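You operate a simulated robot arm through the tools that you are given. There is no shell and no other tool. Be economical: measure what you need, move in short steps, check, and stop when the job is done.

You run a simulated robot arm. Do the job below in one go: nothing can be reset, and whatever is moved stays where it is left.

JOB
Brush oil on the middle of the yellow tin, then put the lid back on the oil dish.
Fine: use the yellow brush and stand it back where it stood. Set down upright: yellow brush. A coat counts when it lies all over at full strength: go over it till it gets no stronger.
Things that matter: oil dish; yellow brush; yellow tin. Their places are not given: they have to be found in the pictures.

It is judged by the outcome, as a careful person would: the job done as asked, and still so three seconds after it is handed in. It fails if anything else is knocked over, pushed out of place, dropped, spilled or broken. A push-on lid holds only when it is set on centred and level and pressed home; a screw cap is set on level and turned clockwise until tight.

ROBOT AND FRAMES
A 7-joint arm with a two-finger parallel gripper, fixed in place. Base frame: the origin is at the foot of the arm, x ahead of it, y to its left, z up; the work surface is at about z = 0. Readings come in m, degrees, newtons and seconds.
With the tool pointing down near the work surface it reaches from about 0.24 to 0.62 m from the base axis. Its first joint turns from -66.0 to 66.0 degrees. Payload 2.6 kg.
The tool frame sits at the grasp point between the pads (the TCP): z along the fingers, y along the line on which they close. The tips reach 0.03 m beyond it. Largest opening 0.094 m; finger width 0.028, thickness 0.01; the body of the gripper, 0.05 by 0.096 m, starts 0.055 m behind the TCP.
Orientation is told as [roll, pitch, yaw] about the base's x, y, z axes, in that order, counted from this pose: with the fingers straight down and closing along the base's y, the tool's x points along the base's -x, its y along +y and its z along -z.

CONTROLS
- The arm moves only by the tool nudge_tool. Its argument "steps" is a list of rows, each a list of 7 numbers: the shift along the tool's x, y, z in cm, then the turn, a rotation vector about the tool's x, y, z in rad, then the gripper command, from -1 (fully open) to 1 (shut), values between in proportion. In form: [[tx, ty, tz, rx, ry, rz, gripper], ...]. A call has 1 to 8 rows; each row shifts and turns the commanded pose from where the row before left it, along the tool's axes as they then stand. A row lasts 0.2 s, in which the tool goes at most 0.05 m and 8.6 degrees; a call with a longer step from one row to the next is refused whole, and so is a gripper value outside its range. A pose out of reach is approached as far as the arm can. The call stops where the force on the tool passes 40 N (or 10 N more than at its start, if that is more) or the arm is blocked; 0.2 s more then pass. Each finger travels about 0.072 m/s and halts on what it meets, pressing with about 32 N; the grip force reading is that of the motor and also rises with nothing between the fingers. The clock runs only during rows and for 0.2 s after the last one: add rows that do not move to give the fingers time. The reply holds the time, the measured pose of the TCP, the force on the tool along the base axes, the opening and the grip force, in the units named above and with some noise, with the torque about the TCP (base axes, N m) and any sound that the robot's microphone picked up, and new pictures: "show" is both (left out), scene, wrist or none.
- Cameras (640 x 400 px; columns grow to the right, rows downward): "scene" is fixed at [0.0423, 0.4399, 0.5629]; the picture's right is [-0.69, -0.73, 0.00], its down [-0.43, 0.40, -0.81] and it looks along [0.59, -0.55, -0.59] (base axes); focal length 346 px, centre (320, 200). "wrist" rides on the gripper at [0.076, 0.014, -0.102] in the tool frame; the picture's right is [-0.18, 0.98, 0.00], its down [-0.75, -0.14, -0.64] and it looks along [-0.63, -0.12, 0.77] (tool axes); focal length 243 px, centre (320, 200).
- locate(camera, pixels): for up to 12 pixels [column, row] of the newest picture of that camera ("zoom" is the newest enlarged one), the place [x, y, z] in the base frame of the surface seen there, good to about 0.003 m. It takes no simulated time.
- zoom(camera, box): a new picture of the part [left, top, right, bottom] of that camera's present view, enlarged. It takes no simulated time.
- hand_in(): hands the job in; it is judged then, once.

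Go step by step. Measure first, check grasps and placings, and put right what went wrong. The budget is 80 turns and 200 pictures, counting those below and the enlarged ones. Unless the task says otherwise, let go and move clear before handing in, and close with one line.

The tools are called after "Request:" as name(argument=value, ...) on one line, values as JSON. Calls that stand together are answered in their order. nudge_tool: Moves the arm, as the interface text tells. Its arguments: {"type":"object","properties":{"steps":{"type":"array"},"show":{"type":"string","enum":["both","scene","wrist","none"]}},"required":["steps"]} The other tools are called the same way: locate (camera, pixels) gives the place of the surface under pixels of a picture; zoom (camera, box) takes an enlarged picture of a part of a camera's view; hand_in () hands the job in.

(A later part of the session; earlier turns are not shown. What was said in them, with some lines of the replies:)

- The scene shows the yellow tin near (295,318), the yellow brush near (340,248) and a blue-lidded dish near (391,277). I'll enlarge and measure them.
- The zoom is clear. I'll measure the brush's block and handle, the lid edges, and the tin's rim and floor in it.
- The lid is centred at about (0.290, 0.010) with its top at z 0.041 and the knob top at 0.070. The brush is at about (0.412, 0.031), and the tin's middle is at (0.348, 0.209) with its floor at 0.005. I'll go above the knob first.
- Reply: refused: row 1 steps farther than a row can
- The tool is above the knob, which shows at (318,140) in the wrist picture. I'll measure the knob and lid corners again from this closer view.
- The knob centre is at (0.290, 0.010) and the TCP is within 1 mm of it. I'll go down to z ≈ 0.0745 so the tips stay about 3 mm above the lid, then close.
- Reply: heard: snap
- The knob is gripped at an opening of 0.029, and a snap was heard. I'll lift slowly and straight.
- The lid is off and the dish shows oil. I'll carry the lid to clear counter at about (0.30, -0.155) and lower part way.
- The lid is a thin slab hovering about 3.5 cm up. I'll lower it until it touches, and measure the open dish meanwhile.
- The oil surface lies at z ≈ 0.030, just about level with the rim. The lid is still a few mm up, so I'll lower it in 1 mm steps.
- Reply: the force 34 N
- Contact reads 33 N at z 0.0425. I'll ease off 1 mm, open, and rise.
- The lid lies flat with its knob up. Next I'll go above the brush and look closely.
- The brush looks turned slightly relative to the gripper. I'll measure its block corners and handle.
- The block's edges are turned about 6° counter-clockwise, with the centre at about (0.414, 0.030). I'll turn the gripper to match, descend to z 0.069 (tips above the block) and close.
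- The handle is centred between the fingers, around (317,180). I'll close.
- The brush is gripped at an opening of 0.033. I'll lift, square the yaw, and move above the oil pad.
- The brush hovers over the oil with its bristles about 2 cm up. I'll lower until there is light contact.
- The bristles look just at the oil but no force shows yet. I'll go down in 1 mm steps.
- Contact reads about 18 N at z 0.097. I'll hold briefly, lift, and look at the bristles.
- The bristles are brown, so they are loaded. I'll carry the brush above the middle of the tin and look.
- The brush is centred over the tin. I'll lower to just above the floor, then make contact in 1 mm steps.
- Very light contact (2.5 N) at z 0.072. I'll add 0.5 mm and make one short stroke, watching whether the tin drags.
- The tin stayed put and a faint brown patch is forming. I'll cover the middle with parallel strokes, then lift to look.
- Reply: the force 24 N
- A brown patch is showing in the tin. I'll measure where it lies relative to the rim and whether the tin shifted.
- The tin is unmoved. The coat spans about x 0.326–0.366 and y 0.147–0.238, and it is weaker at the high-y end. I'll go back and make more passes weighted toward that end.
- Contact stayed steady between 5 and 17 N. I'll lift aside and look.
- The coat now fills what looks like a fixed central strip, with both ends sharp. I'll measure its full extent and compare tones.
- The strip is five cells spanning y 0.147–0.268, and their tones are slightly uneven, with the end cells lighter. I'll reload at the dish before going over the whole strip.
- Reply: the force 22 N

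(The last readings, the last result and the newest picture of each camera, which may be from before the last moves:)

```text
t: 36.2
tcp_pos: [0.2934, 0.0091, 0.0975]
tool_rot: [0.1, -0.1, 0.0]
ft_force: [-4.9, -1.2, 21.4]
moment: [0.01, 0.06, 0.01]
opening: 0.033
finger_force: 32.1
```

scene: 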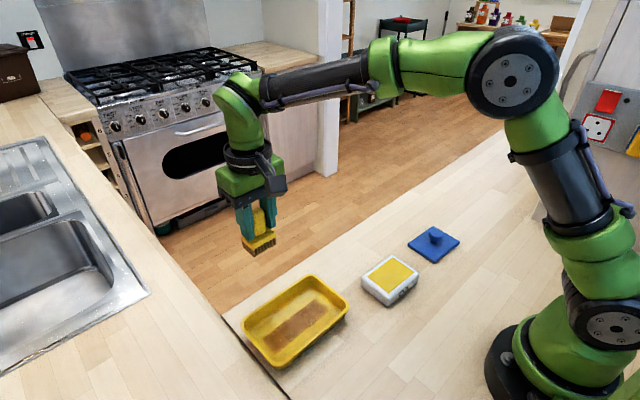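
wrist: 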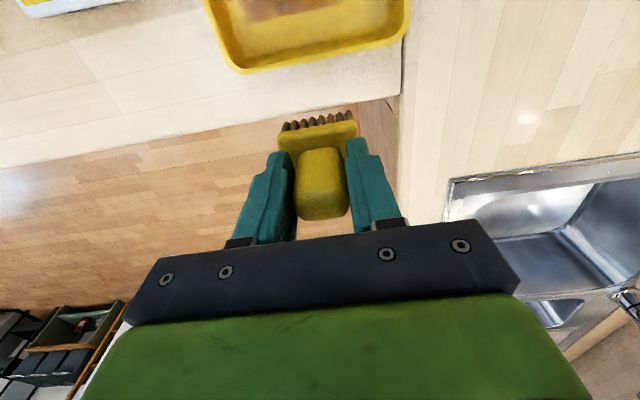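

The brush is dipped again (21 N). I'll lift and carry it to the high-y end of the strip.

Request:
nudge_tool(steps=[[0, 0, -1, 0, 0, 0, 1], [0, 0, -3.5, 0, 0, 0, 1], [-0.95, 3.98, 0, 0, 0, 0, 1], [-0.95, 3.98, 0, 0, 0, 0, 1], [-0.95, 3.98, 0, 0, 0, 0, 1], [-0.95, 3.98, 0, 0, 0, 0, 1], [-0.95, 3.98, 0, 0, 0, 0, 1], [-0.95, 3.98, 0, 0, 0, 0, 1]], show="none")

Request:
nudge_tool(steps=[[0, 0, 3.5, 0, 0, 0, 1], [0, 0, 3.1, 0, 0, 0, 1], [0, 0, 0, 0, 0, 0, 1]])

```text
t: 38.0
tcp_pos: [0.3515, 0.249, 0.1372]
tool_rot: [0.1, 0.0, -0.1]
ft_force: [-0.1, 0.2, -0.3]
moment: [-0.01, -0.01, 0.03]
opening: 0.0334
finger_force: 31.8
```

```text
t: 38.8
tcp_pos: [0.3498, 0.2478, 0.0731]
tool_rot: [-0.1, 0.0, 0.0]
ft_force: [0.4, -0.1, -0.2]
moment: [0.0, 0.0, -0.01]
opening: 0.0334
finger_force: 32.3
```

scene: 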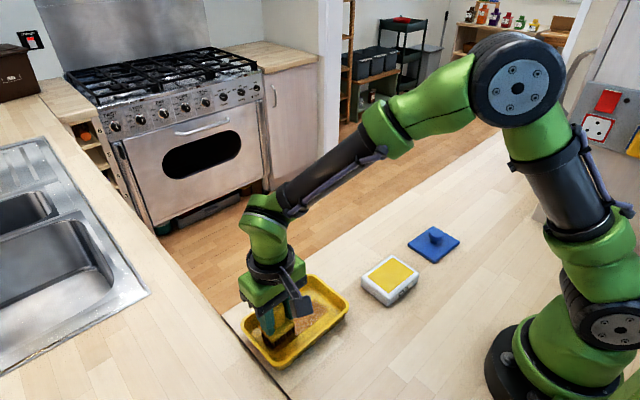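
wrist: 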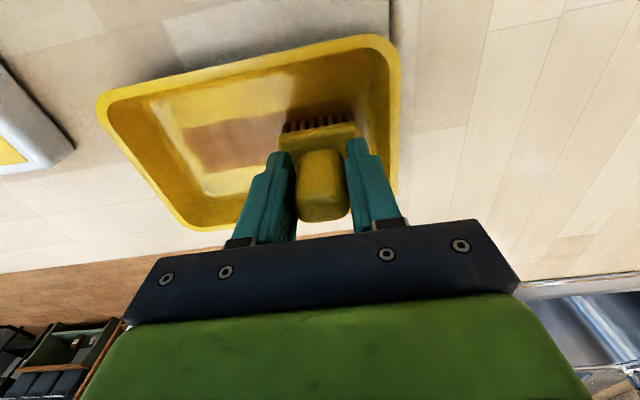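

The brush is at the high-y end, clear of the wall and about 1 mm up. I'll make contact and stroke along the strip to y ≈ 0.172.

Request:
nudge_tool(steps=[[0, 0, 0.15, 0, 0, 0, 1], [0.2, 0, 0.1, 0, 0, 0, 1], [0, -1.3, 0, 0, 0, 0, 1], [0, -1.3, 0, 0, 0, 0, 1], [0, -1.3, 0, 0, 0, 0, 1], [0, -1.3, 0, 0, 0, 0, 1], [0, -1.2, 0, 0, 0, 0, 1], [0, -1.2, 0, 0, 0, 0, 1]], show="none")

Request:
nudge_tool(steps=[[0.5, 0, 0, 0, 0, 0, 1], [0, 1.3, 0, 0, 0, 0, 1], [0, 1.3, 0, 0, 0, 0, 1], [0, 1.3, 0, 0, 0, 0, 1], [0, 1.3, 0, 0, 0, 0, 1], [0, 1.2, 0, 0, 0, 0, 1], [0, 1.2, 0, 0, 0, 0, 1], [-1, 0, 0, 0, 0, 0, 1]], show="none")

Request:
nudge_tool(steps=[[0, -1.3, 0, 0, 0, 0, 1], [0, -1.3, 0, 0, 0, 0, 1], [0, -1.3, 0, 0, 0, 0, 1], [0, -1.3, 0, 0, 0, 0, 1], [0, -1.2, 0, 0, 0, 0, 1], [0, -1.2, 0, 0, 0, 0, 1], [0.5, 0, 0, 0, 0, 0, 1]], show="none")

```text
t: 40.6
tcp_pos: [0.3478, 0.1705, 0.072]
tool_rot: [0.1, 0.0, 0.0]
ft_force: [-0.3, -0.1, -0.9]
moment: [0.02, 0.02, 0.03]
opening: 0.0332
finger_force: 32.7
```

```text
t: 42.4
tcp_pos: [0.3535, 0.2488, 0.0711]
tool_rot: [0.0, 0.0, 0.0]
ft_force: [0.3, -0.3, -0.7]
moment: [0.03, 0.0, -0.01]
opening: 0.0334
finger_force: 32.6
```

```text
t: 44.0
tcp_pos: [0.3476, 0.1721, 0.0736]
tool_rot: [0.0, 0.1, 0.0]
ft_force: [-0.8, -0.1, 0.6]
moment: [0.01, -0.04, -0.01]
opening: 0.0331
finger_force: 31.4
```

Those strokes show no force, so they weren't touching. I'll lower until there's contact.

Request:
nudge_tool(steps=[[0, 0, 0.1, 0, 0, 0, 1], [0, 0, 0.05, 0, 0, 0, 1], [0, 0, 0, 0, 0, 0, 1]], show="none")

```text
t: 44.8
tcp_pos: [0.3475, 0.1722, 0.0718]
tool_rot: [0.0, 0.0, 0.0]
ft_force: [0.6, 0.1, -0.2]
moment: [0.03, -0.03, 0.03]
opening: 0.0334
finger_force: 31.8
```

Request:
nudge_tool(steps=[[0, 0, 0.05, 0, 0, 0, 1], [0, 0, 0.05, 0, 0, 0, 1], [0, 0, 0, 0, 0, 0, 1]], show="none")

```text
t: 45.6
tcp_pos: [0.3484, 0.1722, 0.0704]
tool_rot: [0.1, 0.0, 0.0]
ft_force: [-2.2, -2.1, 10.1]
moment: [-0.06, -0.04, -0.01]
opening: 0.0334
finger_force: 32.3
```

Contact now reads 10 N at z 0.0705. I'll stroke the full strip forward and back.

Request:
nudge_tool(steps=[[0.5, 0, 0, 0, 0, 0, 1], [0, 1.3, 0, 0, 0, 0, 1], [0, 1.3, 0, 0, 0, 0, 1], [0, 1.3, 0, 0, 0, 0, 1], [0, 1.3, 0, 0, 0, 0, 1], [0, 1.2, 0, 0, 0, 0, 1], [0, 1.2, 0, 0, 0, 0, 1], [-1, 0, 0, 0, 0, 0, 1]], show="none")

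Request:
nudge_tool(steps=[[0, -1.3, 0, 0, 0, 0, 1], [0, -1.3, 0, 0, 0, 0, 1], [0, -1.3, 0, 0, 0, 0, 1], [0, -1.3, 0, 0, 0, 0, 1], [0, -1.2, 0, 0, 0, 0, 1], [0, -1.2, 0, 0, 0, 0, 1], [0.5, 0, 0, 0, 0, 0, 1]], show="none")

Request:
nudge_tool(steps=[[0, 0, -2, 0, 0, 0, 1], [0, 0, -4.5, 0, 0, 0, 1], [0, 0, -4.5, 0, 0, 0, 1], [-4.3, 1.8, -1, 0, 0, 0, 1], [-4.3, 1.8, 0, 0, 0, 0, 1], [0, 0, 0, 0, 0, 0, 1]], show="scene")

Request:
zoom(camera="scene", box=[265, 290, 325, 355])

```text
t: 47.4
tcp_pos: [0.351, 0.2507, 0.0696]
tool_rot: [0.1, 0.2, 0.2]
ft_force: [-6.7, 2.2, 18.9]
moment: [0.02, 0.0, -0.03]
opening: 0.033
finger_force: 31.6
```

```text
t: 49.0
tcp_pos: [0.3467, 0.1714, 0.0693]
tool_rot: [-0.1, 0.1, -0.1]
ft_force: [-0.4, -0.4, 1.1]
moment: [-0.06, -0.06, 0.02]
opening: 0.0331
finger_force: 32.3
```

```text
t: 50.4
tcp_pos: [0.4327, 0.207, 0.1925]
tool_rot: [-0.1, 0.1, 0.1]
ft_force: [0.2, -0.2, -0.2]
moment: [0.01, 0.03, -0.01]
opening: 0.0333
finger_force: 32.2
```

scene: 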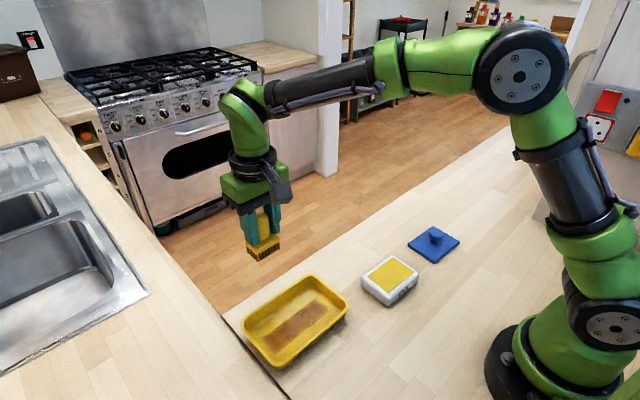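

```text
6.15 times, centred on (295, 322) of scene
```

zoom: 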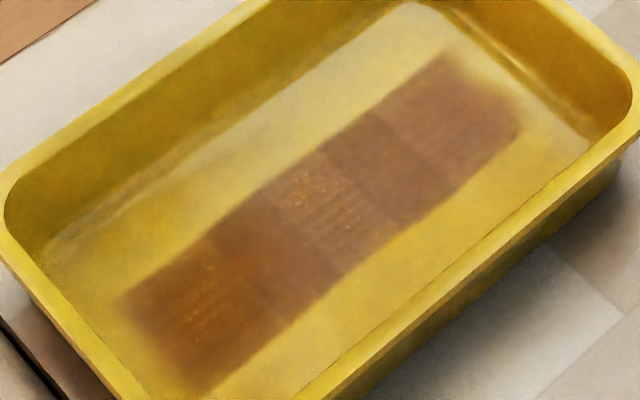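

The coat looks the same as before this pass, which suggests full strength. I'll check from the wrist camera, which sees it without that glare.

Request:
nudge_tool(steps=[[3, 0, -3, 0, 0, 0, 1], [0, 0, -2, 0, 0, 0, 1], [0, 0, 0, 0, 0, 0, 1]], show="wrist")

Request:
zoom(camera="wrist", box=[200, 0, 440, 150])

```text
t: 51.2
tcp_pos: [0.4018, 0.2064, 0.241]
tool_rot: [0.1, 0.0, 0.1]
ft_force: [0.4, 1.1, -1.1]
moment: [0.0, -0.03, 0.0]
opening: 0.0332
finger_force: 32.2
```

wrist: 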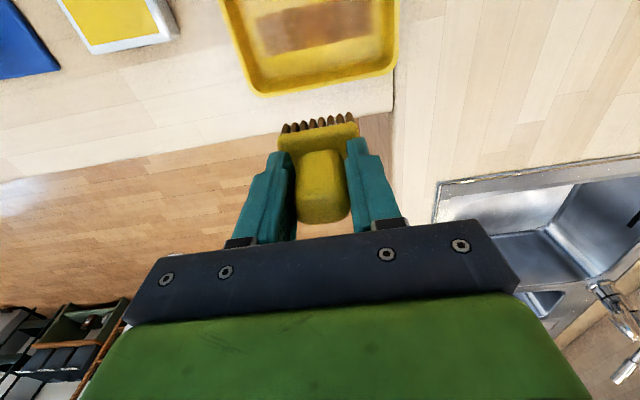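

```text
2.67 times, centred on (320, 75) of wrist
```

zoom: 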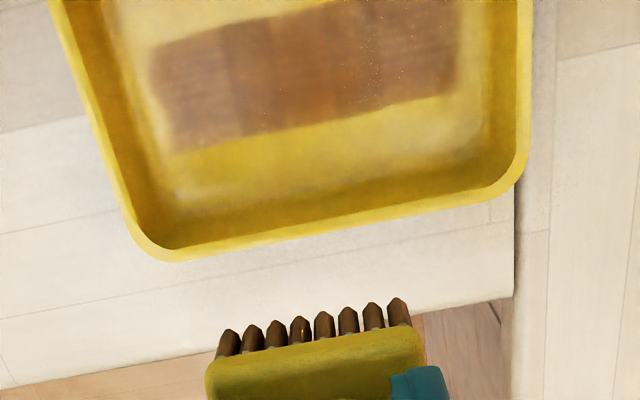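

The strip is nearly uniform, with the left (low-y) end maybe a touch lighter. I'll do one more full pass, slightly firmer, and compare.

Request:
nudge_tool(steps=[[2.8, -1.7, 3, 0, 0, 0, 1], [2.8, -1.7, 3, 0, 0, 0, 1], [0, 0, 4.5, 0, 0, 0, 1], [0, 0, 4.5, 0, 0, 0, 1], [0, 0, 1.7, 0, 0, 0, 1], [0, 0, 0.3, 0, 0, 0, 1], [0, 0, 0.05, 0, 0, 0, 1], [0, 0, 0, 0, 0, 0, 1]], show="none")

```text
t: 53.0
tcp_pos: [0.3491, 0.1744, 0.0691]
tool_rot: [0.1, -0.1, -0.1]
ft_force: [1.0, 0.3, 4.3]
moment: [0.01, -0.07, -0.01]
opening: 0.0333
finger_force: 31.4
```

Request:
nudge_tool(steps=[[0.5, -0.3, 0.07, 0, 0, 0, 1], [-1, 0.3, 0, 0, 0, 0, 1], [1, -0.3, 0, 0, 0, 0, 1], [0, 1.3, 0, 0, 0, 0, 1], [0, 1.3, 0, 0, 0, 0, 1], [0, 1.3, 0, 0, 0, 0, 1], [0, 1.3, 0, 0, 0, 0, 1], [0, 1.3, 0, 0, 0, 0, 1]], show="none")

Request:
nudge_tool(steps=[[0, 1.3, 0, 0, 0, 0, 1], [-1, 0, 0, 0, 0, 0, 1], [0, -1.3, 0, 0, 0, 0, 1], [0, -1.3, 0, 0, 0, 0, 1], [0, -1.3, 0, 0, 0, 0, 1], [0, -1.3, 0, 0, 0, 0, 1], [0, -1.3, 0, 0, 0, 0, 1], [0.5, -1.3, 0, 0, 0, 0, 1]], show="none")

Request:
nudge_tool(steps=[[0, 0, -2, 0, 0, 0, 1], [0, 0, -4.5, 0, 0, 0, 1], [0, 0, -4.5, 0, 0, 0, 1], [-2.7, 1.8, -3, 0, 0, 0, 1], [-2.7, 1.8, -3, 0, 0, 0, 1], [0, 0, 0, 0, 0, 0, 1]])

Request:
zoom(camera="scene", box=[265, 290, 325, 355])

Request:
zoom(camera="wrist", box=[200, 0, 440, 150])

```text
t: 54.8
tcp_pos: [0.3435, 0.2355, 0.0682]
tool_rot: [0.0, -0.2, -0.1]
ft_force: [-0.2, -7.3, 22.4]
moment: [-0.12, -0.36, -0.07]
opening: 0.0329
finger_force: 32.1
```

```text
t: 56.6
tcp_pos: [0.3484, 0.1697, 0.0673]
tool_rot: [0.0, -0.1, 0.1]
ft_force: [2.6, 5.0, 15.6]
moment: [0.12, -0.45, 0.17]
opening: 0.0329
finger_force: 32.2
```

```text
t: 58.0
tcp_pos: [0.4034, 0.2071, 0.2389]
tool_rot: [0.1, -0.1, 0.1]
ft_force: [-0.5, 0.5, -0.1]
moment: [0.03, -0.03, -0.01]
opening: 0.0333
finger_force: 32.4
```

scene: 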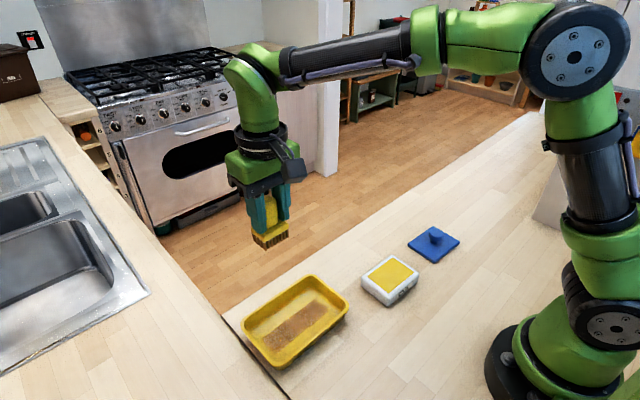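
wrist: 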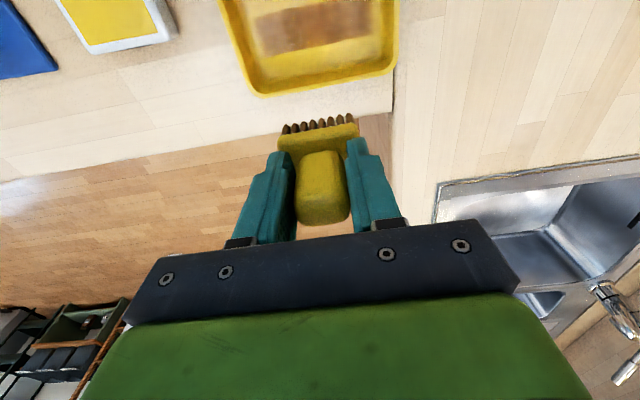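

```text
6.15 times, centred on (295, 322) of scene
```

zoom: 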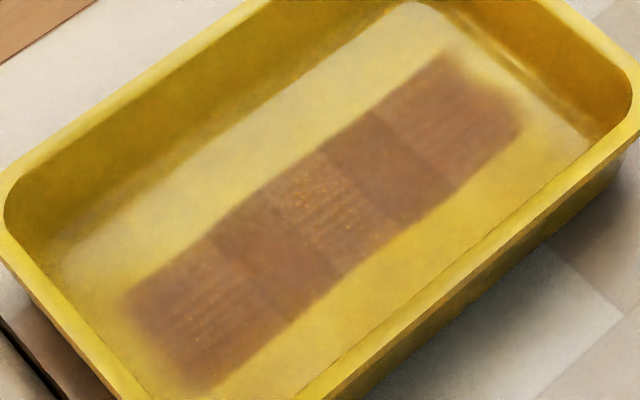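

```text
2.67 times, centred on (320, 75) of wrist
```

zoom: 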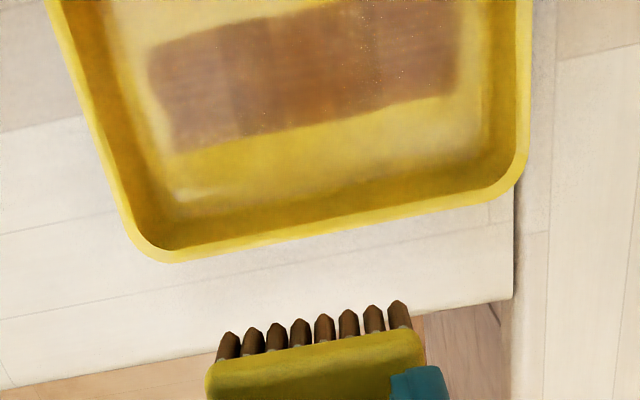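

The coat is unchanged since the previous pass, so it's at full strength. I'll take the brush back over its original spot with the original 6° yaw.

Request:
nudge_tool(steps=[[-0.25, -4.42, 0, 0, 0, 0, 1], [-0.25, -4.42, 0, 0, 0, 0, 1], [-0.25, -4.42, 0, 0, 0, 0, 1], [-0.25, -4.42, 0, 0, 0, 0, 1], [0, 0, 4.5, 0, 0, -0.105, 1], [0, 0, 4.5, 0, 0, 0, 1], [0, 0, 4.5, 0, 0, 0, 1], [0, 0, 0, 0, 0, 0, 1]])

```text
t: 59.8
tcp_pos: [0.4087, 0.032, 0.1023]
tool_rot: [0.1, 0.0, 6.0]
ft_force: [-0.1, -0.5, -0.1]
moment: [-0.02, -0.01, 0.0]
opening: 0.0333
finger_force: 31.9
```

scene: 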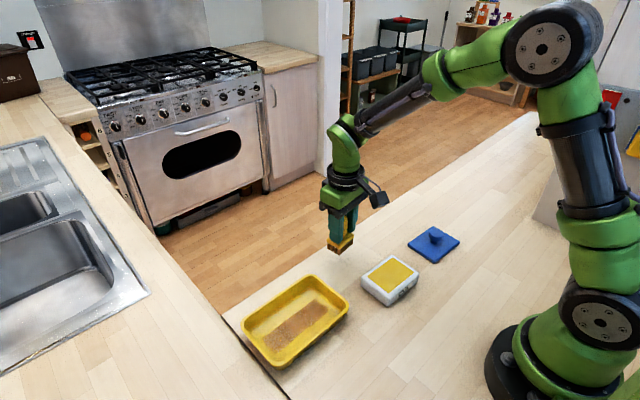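
wrist: 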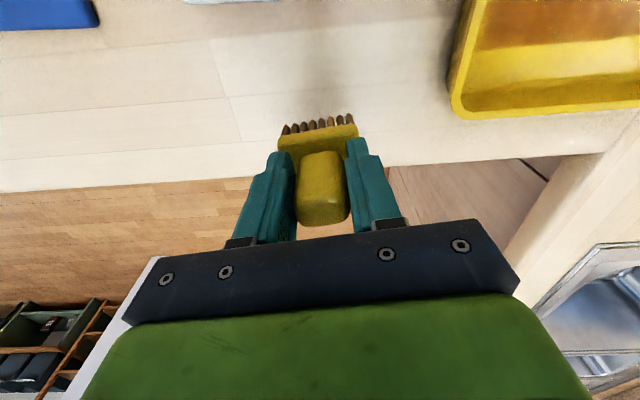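

The pose is off by a few mm, so I'll correct it and lower to just above the counter.

Request:
nudge_tool(steps=[[-0.35, -0.15, 1.5, 0, 0, 0, 1], [0, 0, 1.5, 0, 0, 0, 1], [0, 0, 0, 0, 0, 0, 1]])

Request:
zoom(camera="scene", box=[290, 190, 390, 280])

```text
t: 60.6
tcp_pos: [0.4133, 0.0297, 0.0737]
tool_rot: [0.1, 0.0, 6.0]
ft_force: [-0.8, -0.1, -1.3]
moment: [0.02, -0.01, 0.01]
opening: 0.0333
finger_force: 32.5
```

scene: 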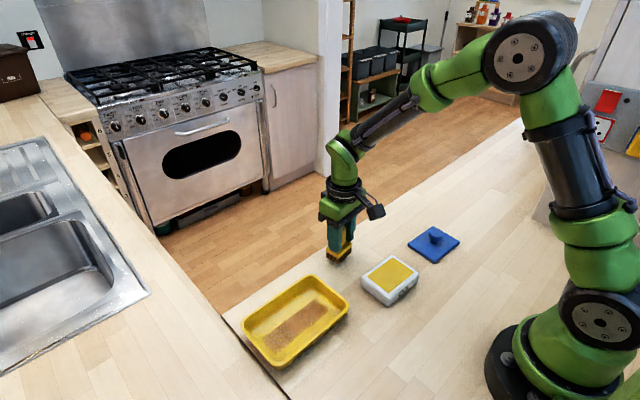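
wrist: 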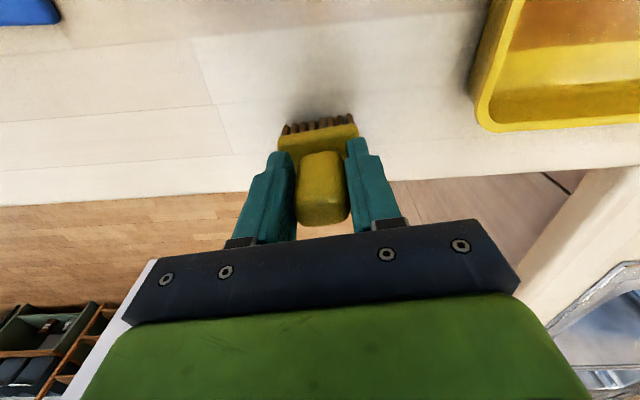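

```text
4.44 times, centred on (340, 235) of scene
```

zoom: 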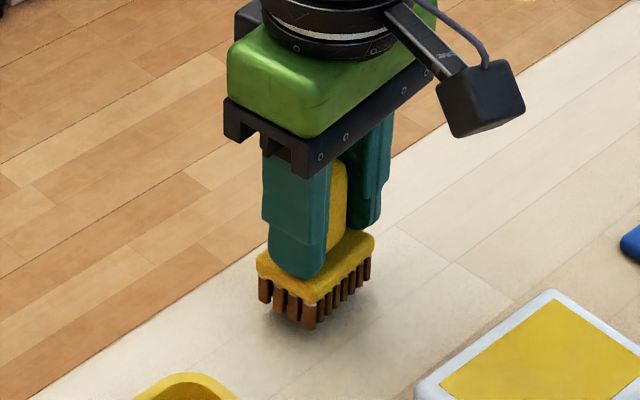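

The brush hangs a few mm above its old spot. I'll lower in small steps to contact.

Request:
nudge_tool(steps=[[0, 0, 0.4, 0, 0, 0, 1], [0, 0, 0.1, 0, 0, 0, 1], [0, 0, 0.1, 0, 0, 0, 1], [0, 0, 0, 0, 0, 0, 1]], show="none")

```text
t: 61.6
tcp_pos: [0.4149, 0.0288, 0.0671]
tool_rot: [0.0, 0.0, 6.0]
ft_force: [-0.1, -0.8, -1.1]
moment: [0.0, 0.01, 0.0]
opening: 0.0333
finger_force: 32.4
```

Request:
nudge_tool(steps=[[0.1, 0.1, 0.1, 0, 0, 0, 1], [0, 0, 0.1, 0, 0, 0, 1], [0, 0, 0, 0, 0, 0, 1]], show="none")

```text
t: 62.4
tcp_pos: [0.413, 0.0291, 0.0646]
tool_rot: [0.0, -0.1, 6.0]
ft_force: [-0.3, 0.2, 0.0]
moment: [-0.03, 0.01, 0.03]
opening: 0.0331
finger_force: 32.4
```

Request:
nudge_tool(steps=[[0, 0.05, 0.05, 0, 0, 0, 1], [0, 0, 0.05, 0, 0, 0, 1], [0, 0, 0, 0, 0, 0, 1]], show="scene")

Request:
zoom(camera="scene", box=[290, 190, 390, 280])

```text
t: 63.2
tcp_pos: [0.4127, 0.0296, 0.0645]
tool_rot: [0.0, -0.1, 6.0]
ft_force: [-1.3, 0.4, 4.4]
moment: [0.02, -0.03, -0.04]
opening: 0.0331
finger_force: 32.2
```

scene: 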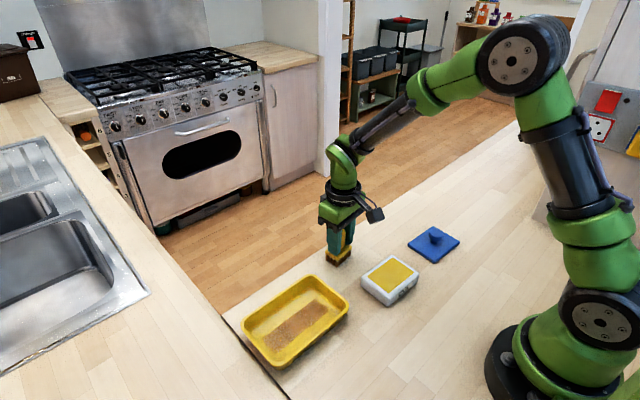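

```text
4.44 times, centred on (340, 235) of scene
```

zoom: 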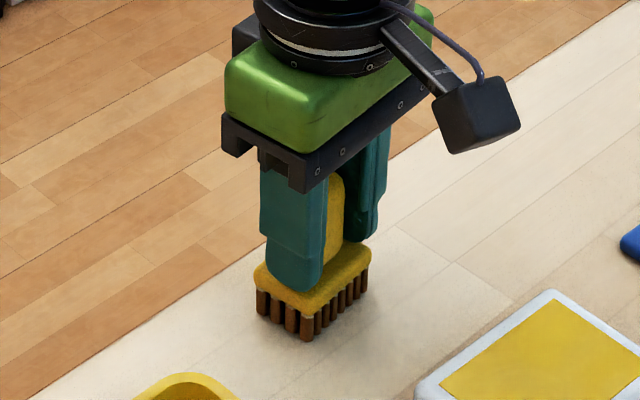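

The brush stands on the counter (4.4 N). I'll release gently and rise straight up.

Request:
nudge_tool(steps=[[0, 0, 0, 0, 0, 0, 0.2], [0, 0, 0, 0, 0, 0, -0.3], [0, 0, 0, 0, 0, 0, -0.3], [0, 0, -3, 0, 0, 0, -0.3], [0, 0, -4.5, 0, 0, 0, -0.3], [0, 0, -3.5, 0, 0, 0.105, -0.3], [0, 0, 0, 0, 0, 0, -0.3]])

Request:
zoom(camera="scene", box=[220, 210, 460, 380])

```text
t: 64.8
tcp_pos: [0.413, 0.0314, 0.1753]
tool_rot: [0.1, 0.1, 0.0]
ft_force: [0.2, 0.7, 0.3]
moment: [0.02, -0.01, 0.01]
opening: 0.0612
finger_force: 0.0
```

scene: 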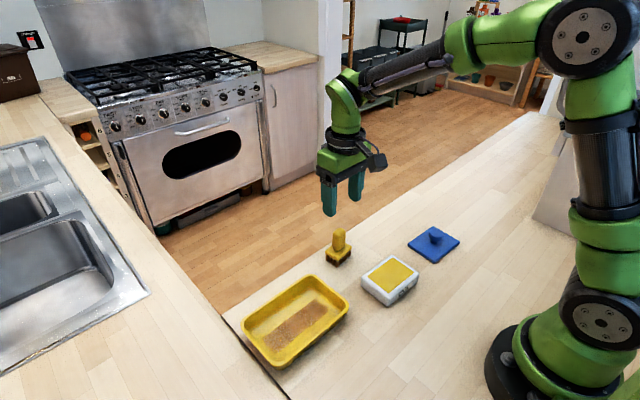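
wrist: 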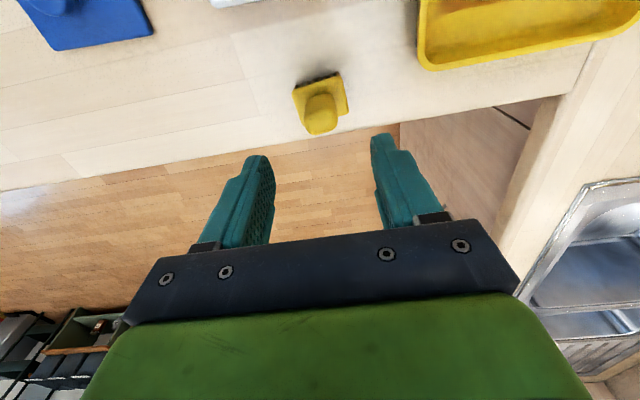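

```text
2.35 times, centred on (340, 295) of scene
```

zoom: 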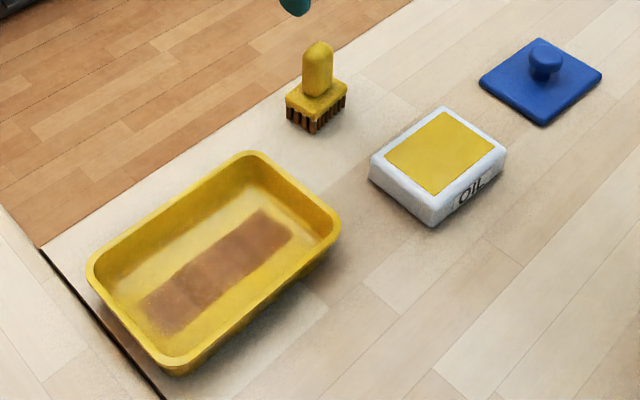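

The brush stands upright within about 2 mm of its spot, and the dish and tin are unmoved. Next I'll go above the lid's knob and measure it.

Request:
nudge_tool(steps=[[2.44, -3.77, 0, 0, 0, 0, -0.3], [2.44, -3.77, 0, 0, 0, 0, -0.3], [2.44, -3.77, 0, 0, 0, 0, -0.3], [2.44, -3.77, 0, 0, 0, 0, -0.3], [2.44, -3.77, 0, 0, 0, 0, -0.3], [0, 0, 4, 0, 0, 0, -0.3], [0, 0, 3.5, 0, 0, 0, -0.3], [0, 0, 0, 0, 0, 0, -0.3]], show="wrist")

Request:
zoom(camera="wrist", box=[220, 50, 420, 180])

```text
t: 66.6
tcp_pos: [0.2921, -0.1584, 0.1002]
tool_rot: [0.0, 0.0, -0.1]
ft_force: [-0.7, 0.6, 0.0]
moment: [-0.02, 0.03, 0.01]
opening: 0.0611
finger_force: 0.0
```

wrist: 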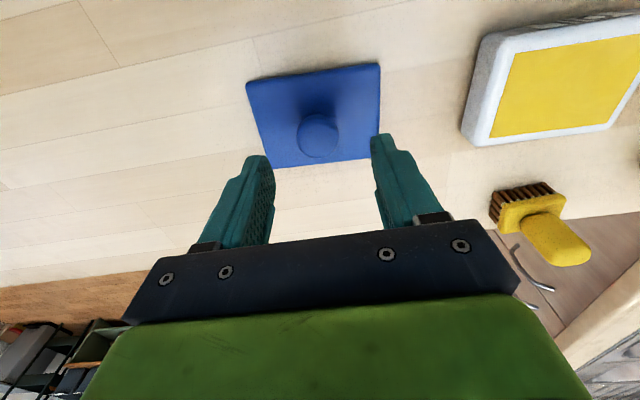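

```text
3.08 times, centred on (320, 115) of wrist
```

zoom: 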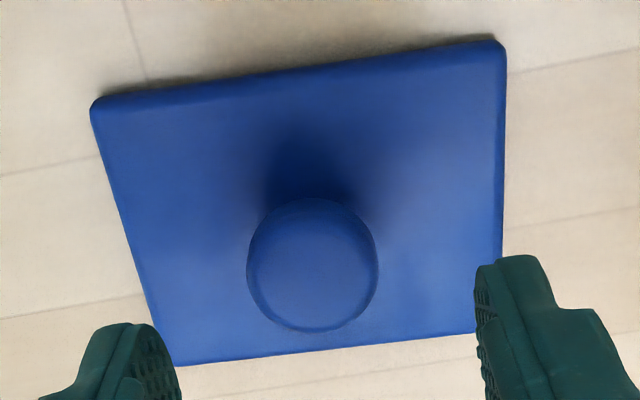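

The knob is centred and the lid's yaw is unchanged. I'll descend, grip and lift.

Request:
nudge_tool(steps=[[0.1, 0.1, 3, 0, 0, 0, -0.3], [0, 0, 2.65, 0, 0, 0, -0.3], [0, 0, 0, 0, 0, 0, -0.3], [0, 0, 0, 0, 0, 0, 1], [0, 0, 0, 0, 0, 0, 1], [0, 0, 0, 0, 0, 0, 1], [0, 0, 0, 0, 0, 0, 1]])

```text
t: 68.2
tcp_pos: [0.2908, -0.1574, 0.0438]
tool_rot: [0.0, 0.0, 0.0]
ft_force: [-0.1, -0.1, 0.0]
moment: [-0.02, 0.02, 0.04]
opening: 0.0296
finger_force: 32.2
```

scene: 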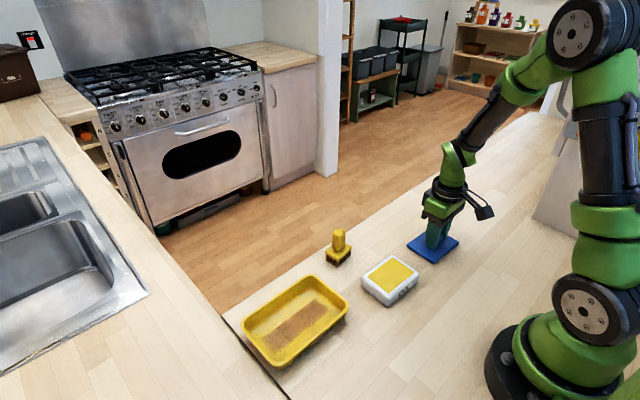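
wrist: 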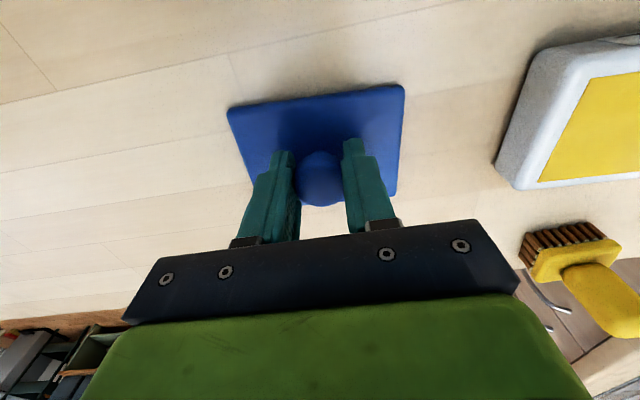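

The lid sits in the grip as it did originally. I'll lift it and carry it above the dish.

Request:
nudge_tool(steps=[[0, 0, -1, 0, 0, 0, 1], [0, 0, -3, 0, 0, 0, 1], [0, 0, -3.5, 0, 0, 0, 1], [0, 4.17, 0, 0, 0, 0, 1], [0, 4.17, 0, 0, 0, 0, 1], [0, 4.17, 0, 0, 0, 0, 1], [0, 4.17, 0, 0, 0, 0, 1], [0, 0, 0, 0, 0, 0, 1]])

Request:
nudge_tool(steps=[[0, 0, 2.5, 0, 0, 0, 1], [0, 0, 0, 0, 0, 0, 1], [0, 0, 0, 0, 0, 0, 1]])

Request:
zoom(camera="scene", box=[340, 230, 440, 315])

Request:
zoom(camera="wrist", box=[200, 50, 440, 220])

```text
t: 70.0
tcp_pos: [0.2924, 0.0089, 0.1171]
tool_rot: [0.0, 0.1, 0.0]
ft_force: [0.2, 0.3, -1.0]
moment: [0.03, 0.01, 0.01]
opening: 0.029
finger_force: 31.6
```

scene: 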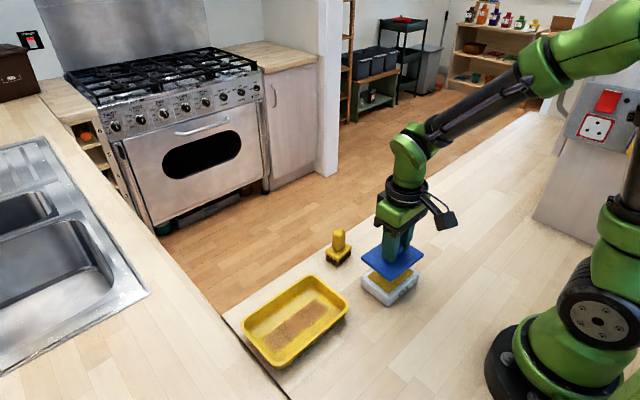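
wrist: 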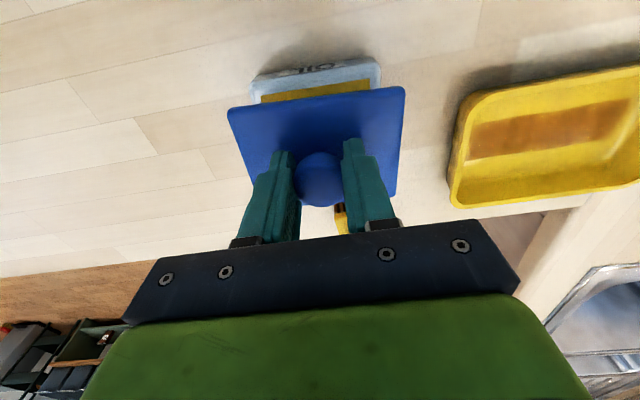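

```text
t: 70.8
tcp_pos: [0.2914, 0.0095, 0.0929]
tool_rot: [0.0, 0.0, 0.0]
ft_force: [0.0, 0.5, 0.0]
moment: [0.0, 0.01, 0.02]
opening: 0.0293
finger_force: 32.3
```

scene: 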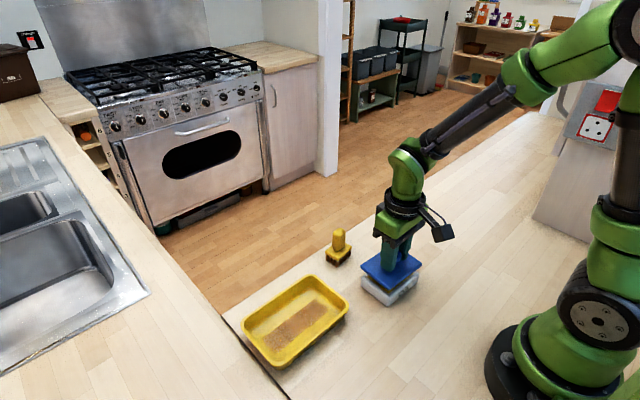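
wrist: 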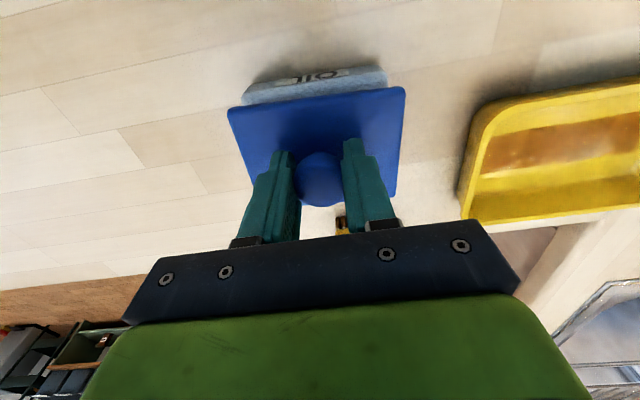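

```text
4.71 times, centred on (390, 272) of scene
```

zoom: 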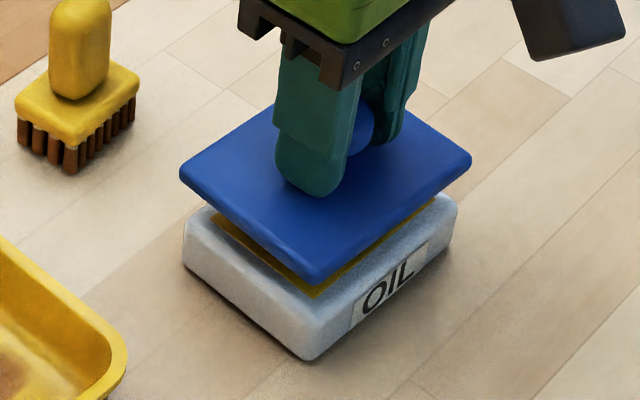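

```text
2.35 times, centred on (320, 135) of wrist
```

zoom: 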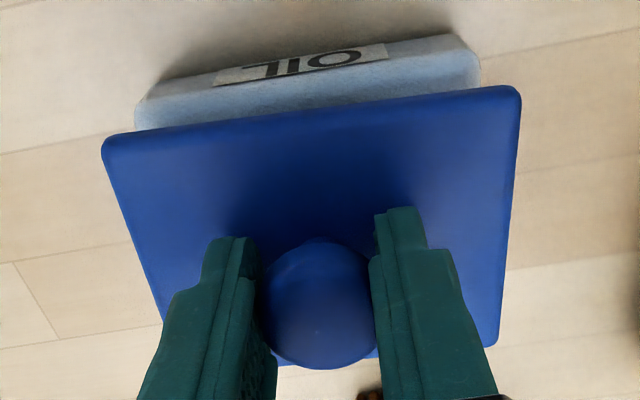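

The lid is level and centred over the dish, with x about 1 mm high. I'll correct that and lower to about 3 mm above the seat.

Request:
nudge_tool(steps=[[0.12, 0, 1.0, 0, 0, 0, 1], [0, 0, 0.5, 0, 0, 0, 1], [0, 0, 0, 0, 0, 0, 1], [0, 0, 0, 0, 0, 0, 1]])

Request:
zoom(camera="scene", box=[340, 230, 440, 315])

```text
t: 71.8
tcp_pos: [0.29, 0.0095, 0.0789]
tool_rot: [0.0, 0.1, 0.1]
ft_force: [-0.5, -0.2, -1.2]
moment: [-0.02, 0.02, 0.01]
opening: 0.0293
finger_force: 32.0
```

scene: 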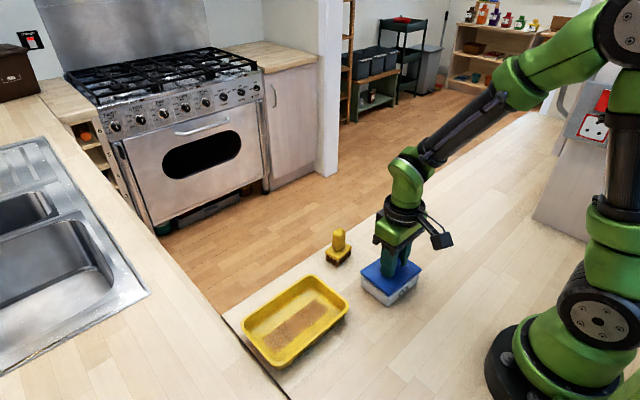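
wrist: 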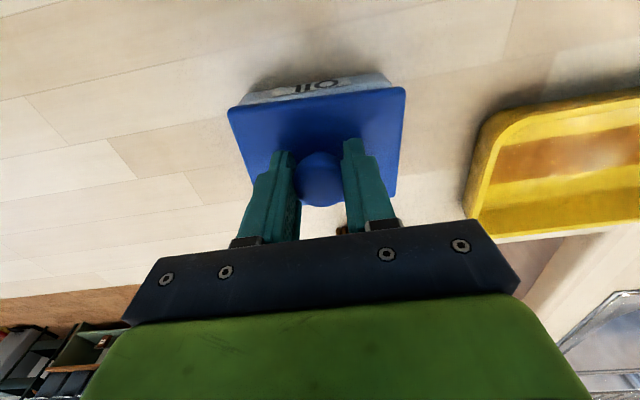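

```text
4.71 times, centred on (390, 272) of scene
```

zoom: 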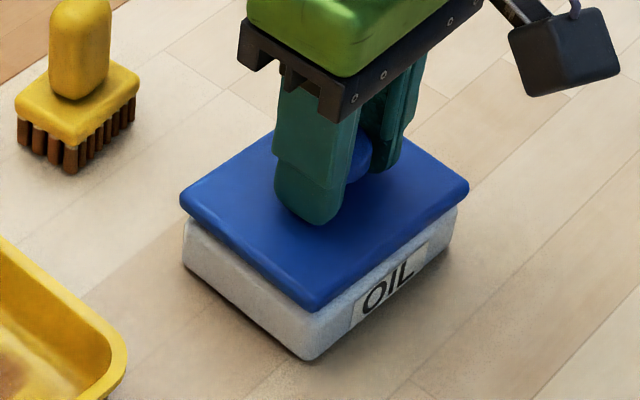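

Overhangs on both sides match the original view within about 1 mm. I'll lower and press in small steps, listening for the snap.

Request:
nudge_tool(steps=[[0, 0, 0.2, 0, 0, 0, 1], [0, 0, 0.1, 0, 0, 0, 1], [0, 0, 0.1, 0, 0, 0, 1], [0, 0, 0, 0, 0, 0, 1]], show="none")

```text
t: 72.8
tcp_pos: [0.2896, 0.0096, 0.0738]
tool_rot: [0.0, -0.1, 0.0]
ft_force: [-0.5, -1.0, -0.6]
moment: [0.01, 0.0, 0.03]
opening: 0.03
finger_force: 32.3
```

Request:
nudge_tool(steps=[[0, 0, 0.1, 0, 0, 0, 1], [0, 0, 0.1, 0, 0, 0, 1], [0, 0, 0, 0, 0, 0, 1]], show="none")

```text
t: 73.6
tcp_pos: [0.2902, 0.0105, 0.073]
tool_rot: [0.0, -0.2, -0.1]
ft_force: [-8.1, -9.9, 33.4]
moment: [-0.2, 0.01, -0.03]
opening: 0.0292
finger_force: 32.4
heard: snap
```

A snap was heard at 33 N, so the lid is home. I'll ease off, release and rise, then inspect.

Request:
nudge_tool(steps=[[0, 0, -0.15, 0, 0, 0, 1], [0, 0, 0, 0, 0, 0, 0.2], [0, 0, 0, 0, 0, 0, -0.3], [0, 0, 0, 0, 0, 0, -0.3], [0, 0, -3, 0, 0, 0, -0.3], [0, 0, -4.5, 0, 0, 0, -0.3], [0, 0, -4.5, 0, 0, 0, -0.3], [0, 0, 0, 0, 0, 0, -0.3]])

Request:
zoom(camera="scene", box=[220, 210, 460, 380])

Request:
locate(camera="zoom", pixels=[[376, 151], [436, 196], [506, 141], [444, 99], [405, 165], [470, 160]])

```text
t: 75.4
tcp_pos: [0.2906, 0.0097, 0.194]
tool_rot: [0.0, 0.0, 0.1]
ft_force: [0.5, -0.4, -0.1]
moment: [0.0, 0.01, -0.03]
opening: 0.061
finger_force: 0.1
```

scene: 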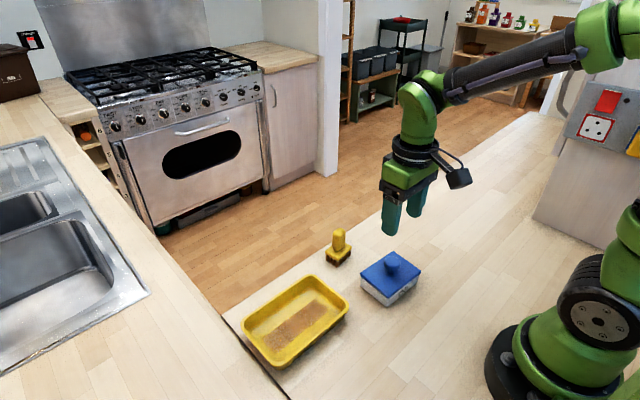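
wrist: 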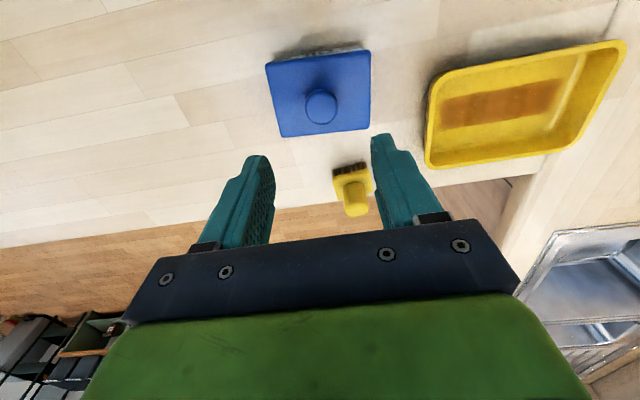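

```text
2.35 times, centred on (340, 295) of scene
```

zoom: 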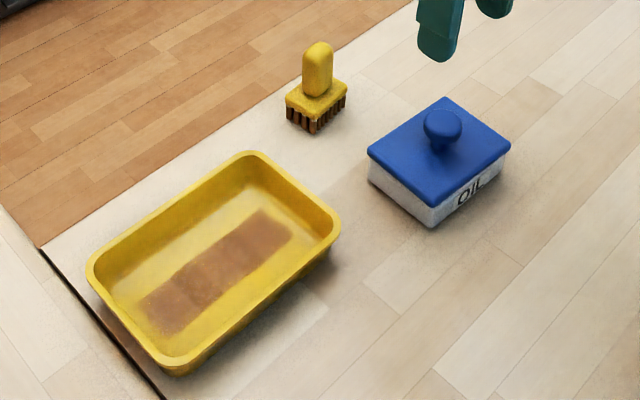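

```text
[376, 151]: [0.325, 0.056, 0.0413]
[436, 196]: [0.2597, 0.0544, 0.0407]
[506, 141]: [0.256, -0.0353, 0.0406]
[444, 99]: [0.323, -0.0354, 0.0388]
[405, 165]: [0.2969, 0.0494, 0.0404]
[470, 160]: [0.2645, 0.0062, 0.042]
```

The lid is level at z 0.041, as at the start. I'll take one last close look at the coat from this angle.

Request:
zoom(camera="wrist", box=[420, 40, 600, 160])

```text
3.33 times, centred on (510, 100) of wrist
```

zoom: 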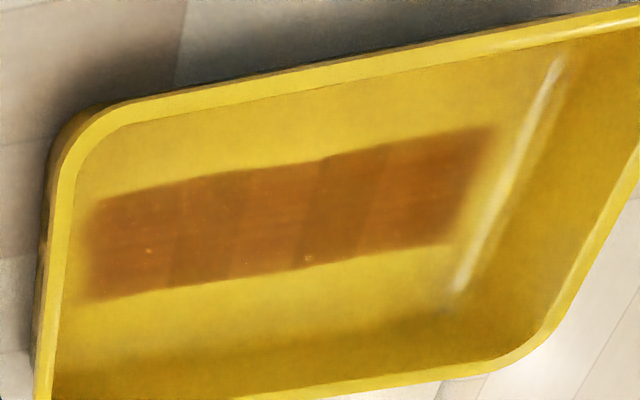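

The coat is even along the whole strip, the lid is snapped on, the brush stands upright at its spot, and the arm is clear. I'm handing in.

Request:
hand_in()

```text
The job is handed in.
```

The middle of the yellow tin is oiled evenly at full strength, the yellow brush stands upright within about 2 mm of where it stood, and the lid is pressed home on the oil dish with a snap.
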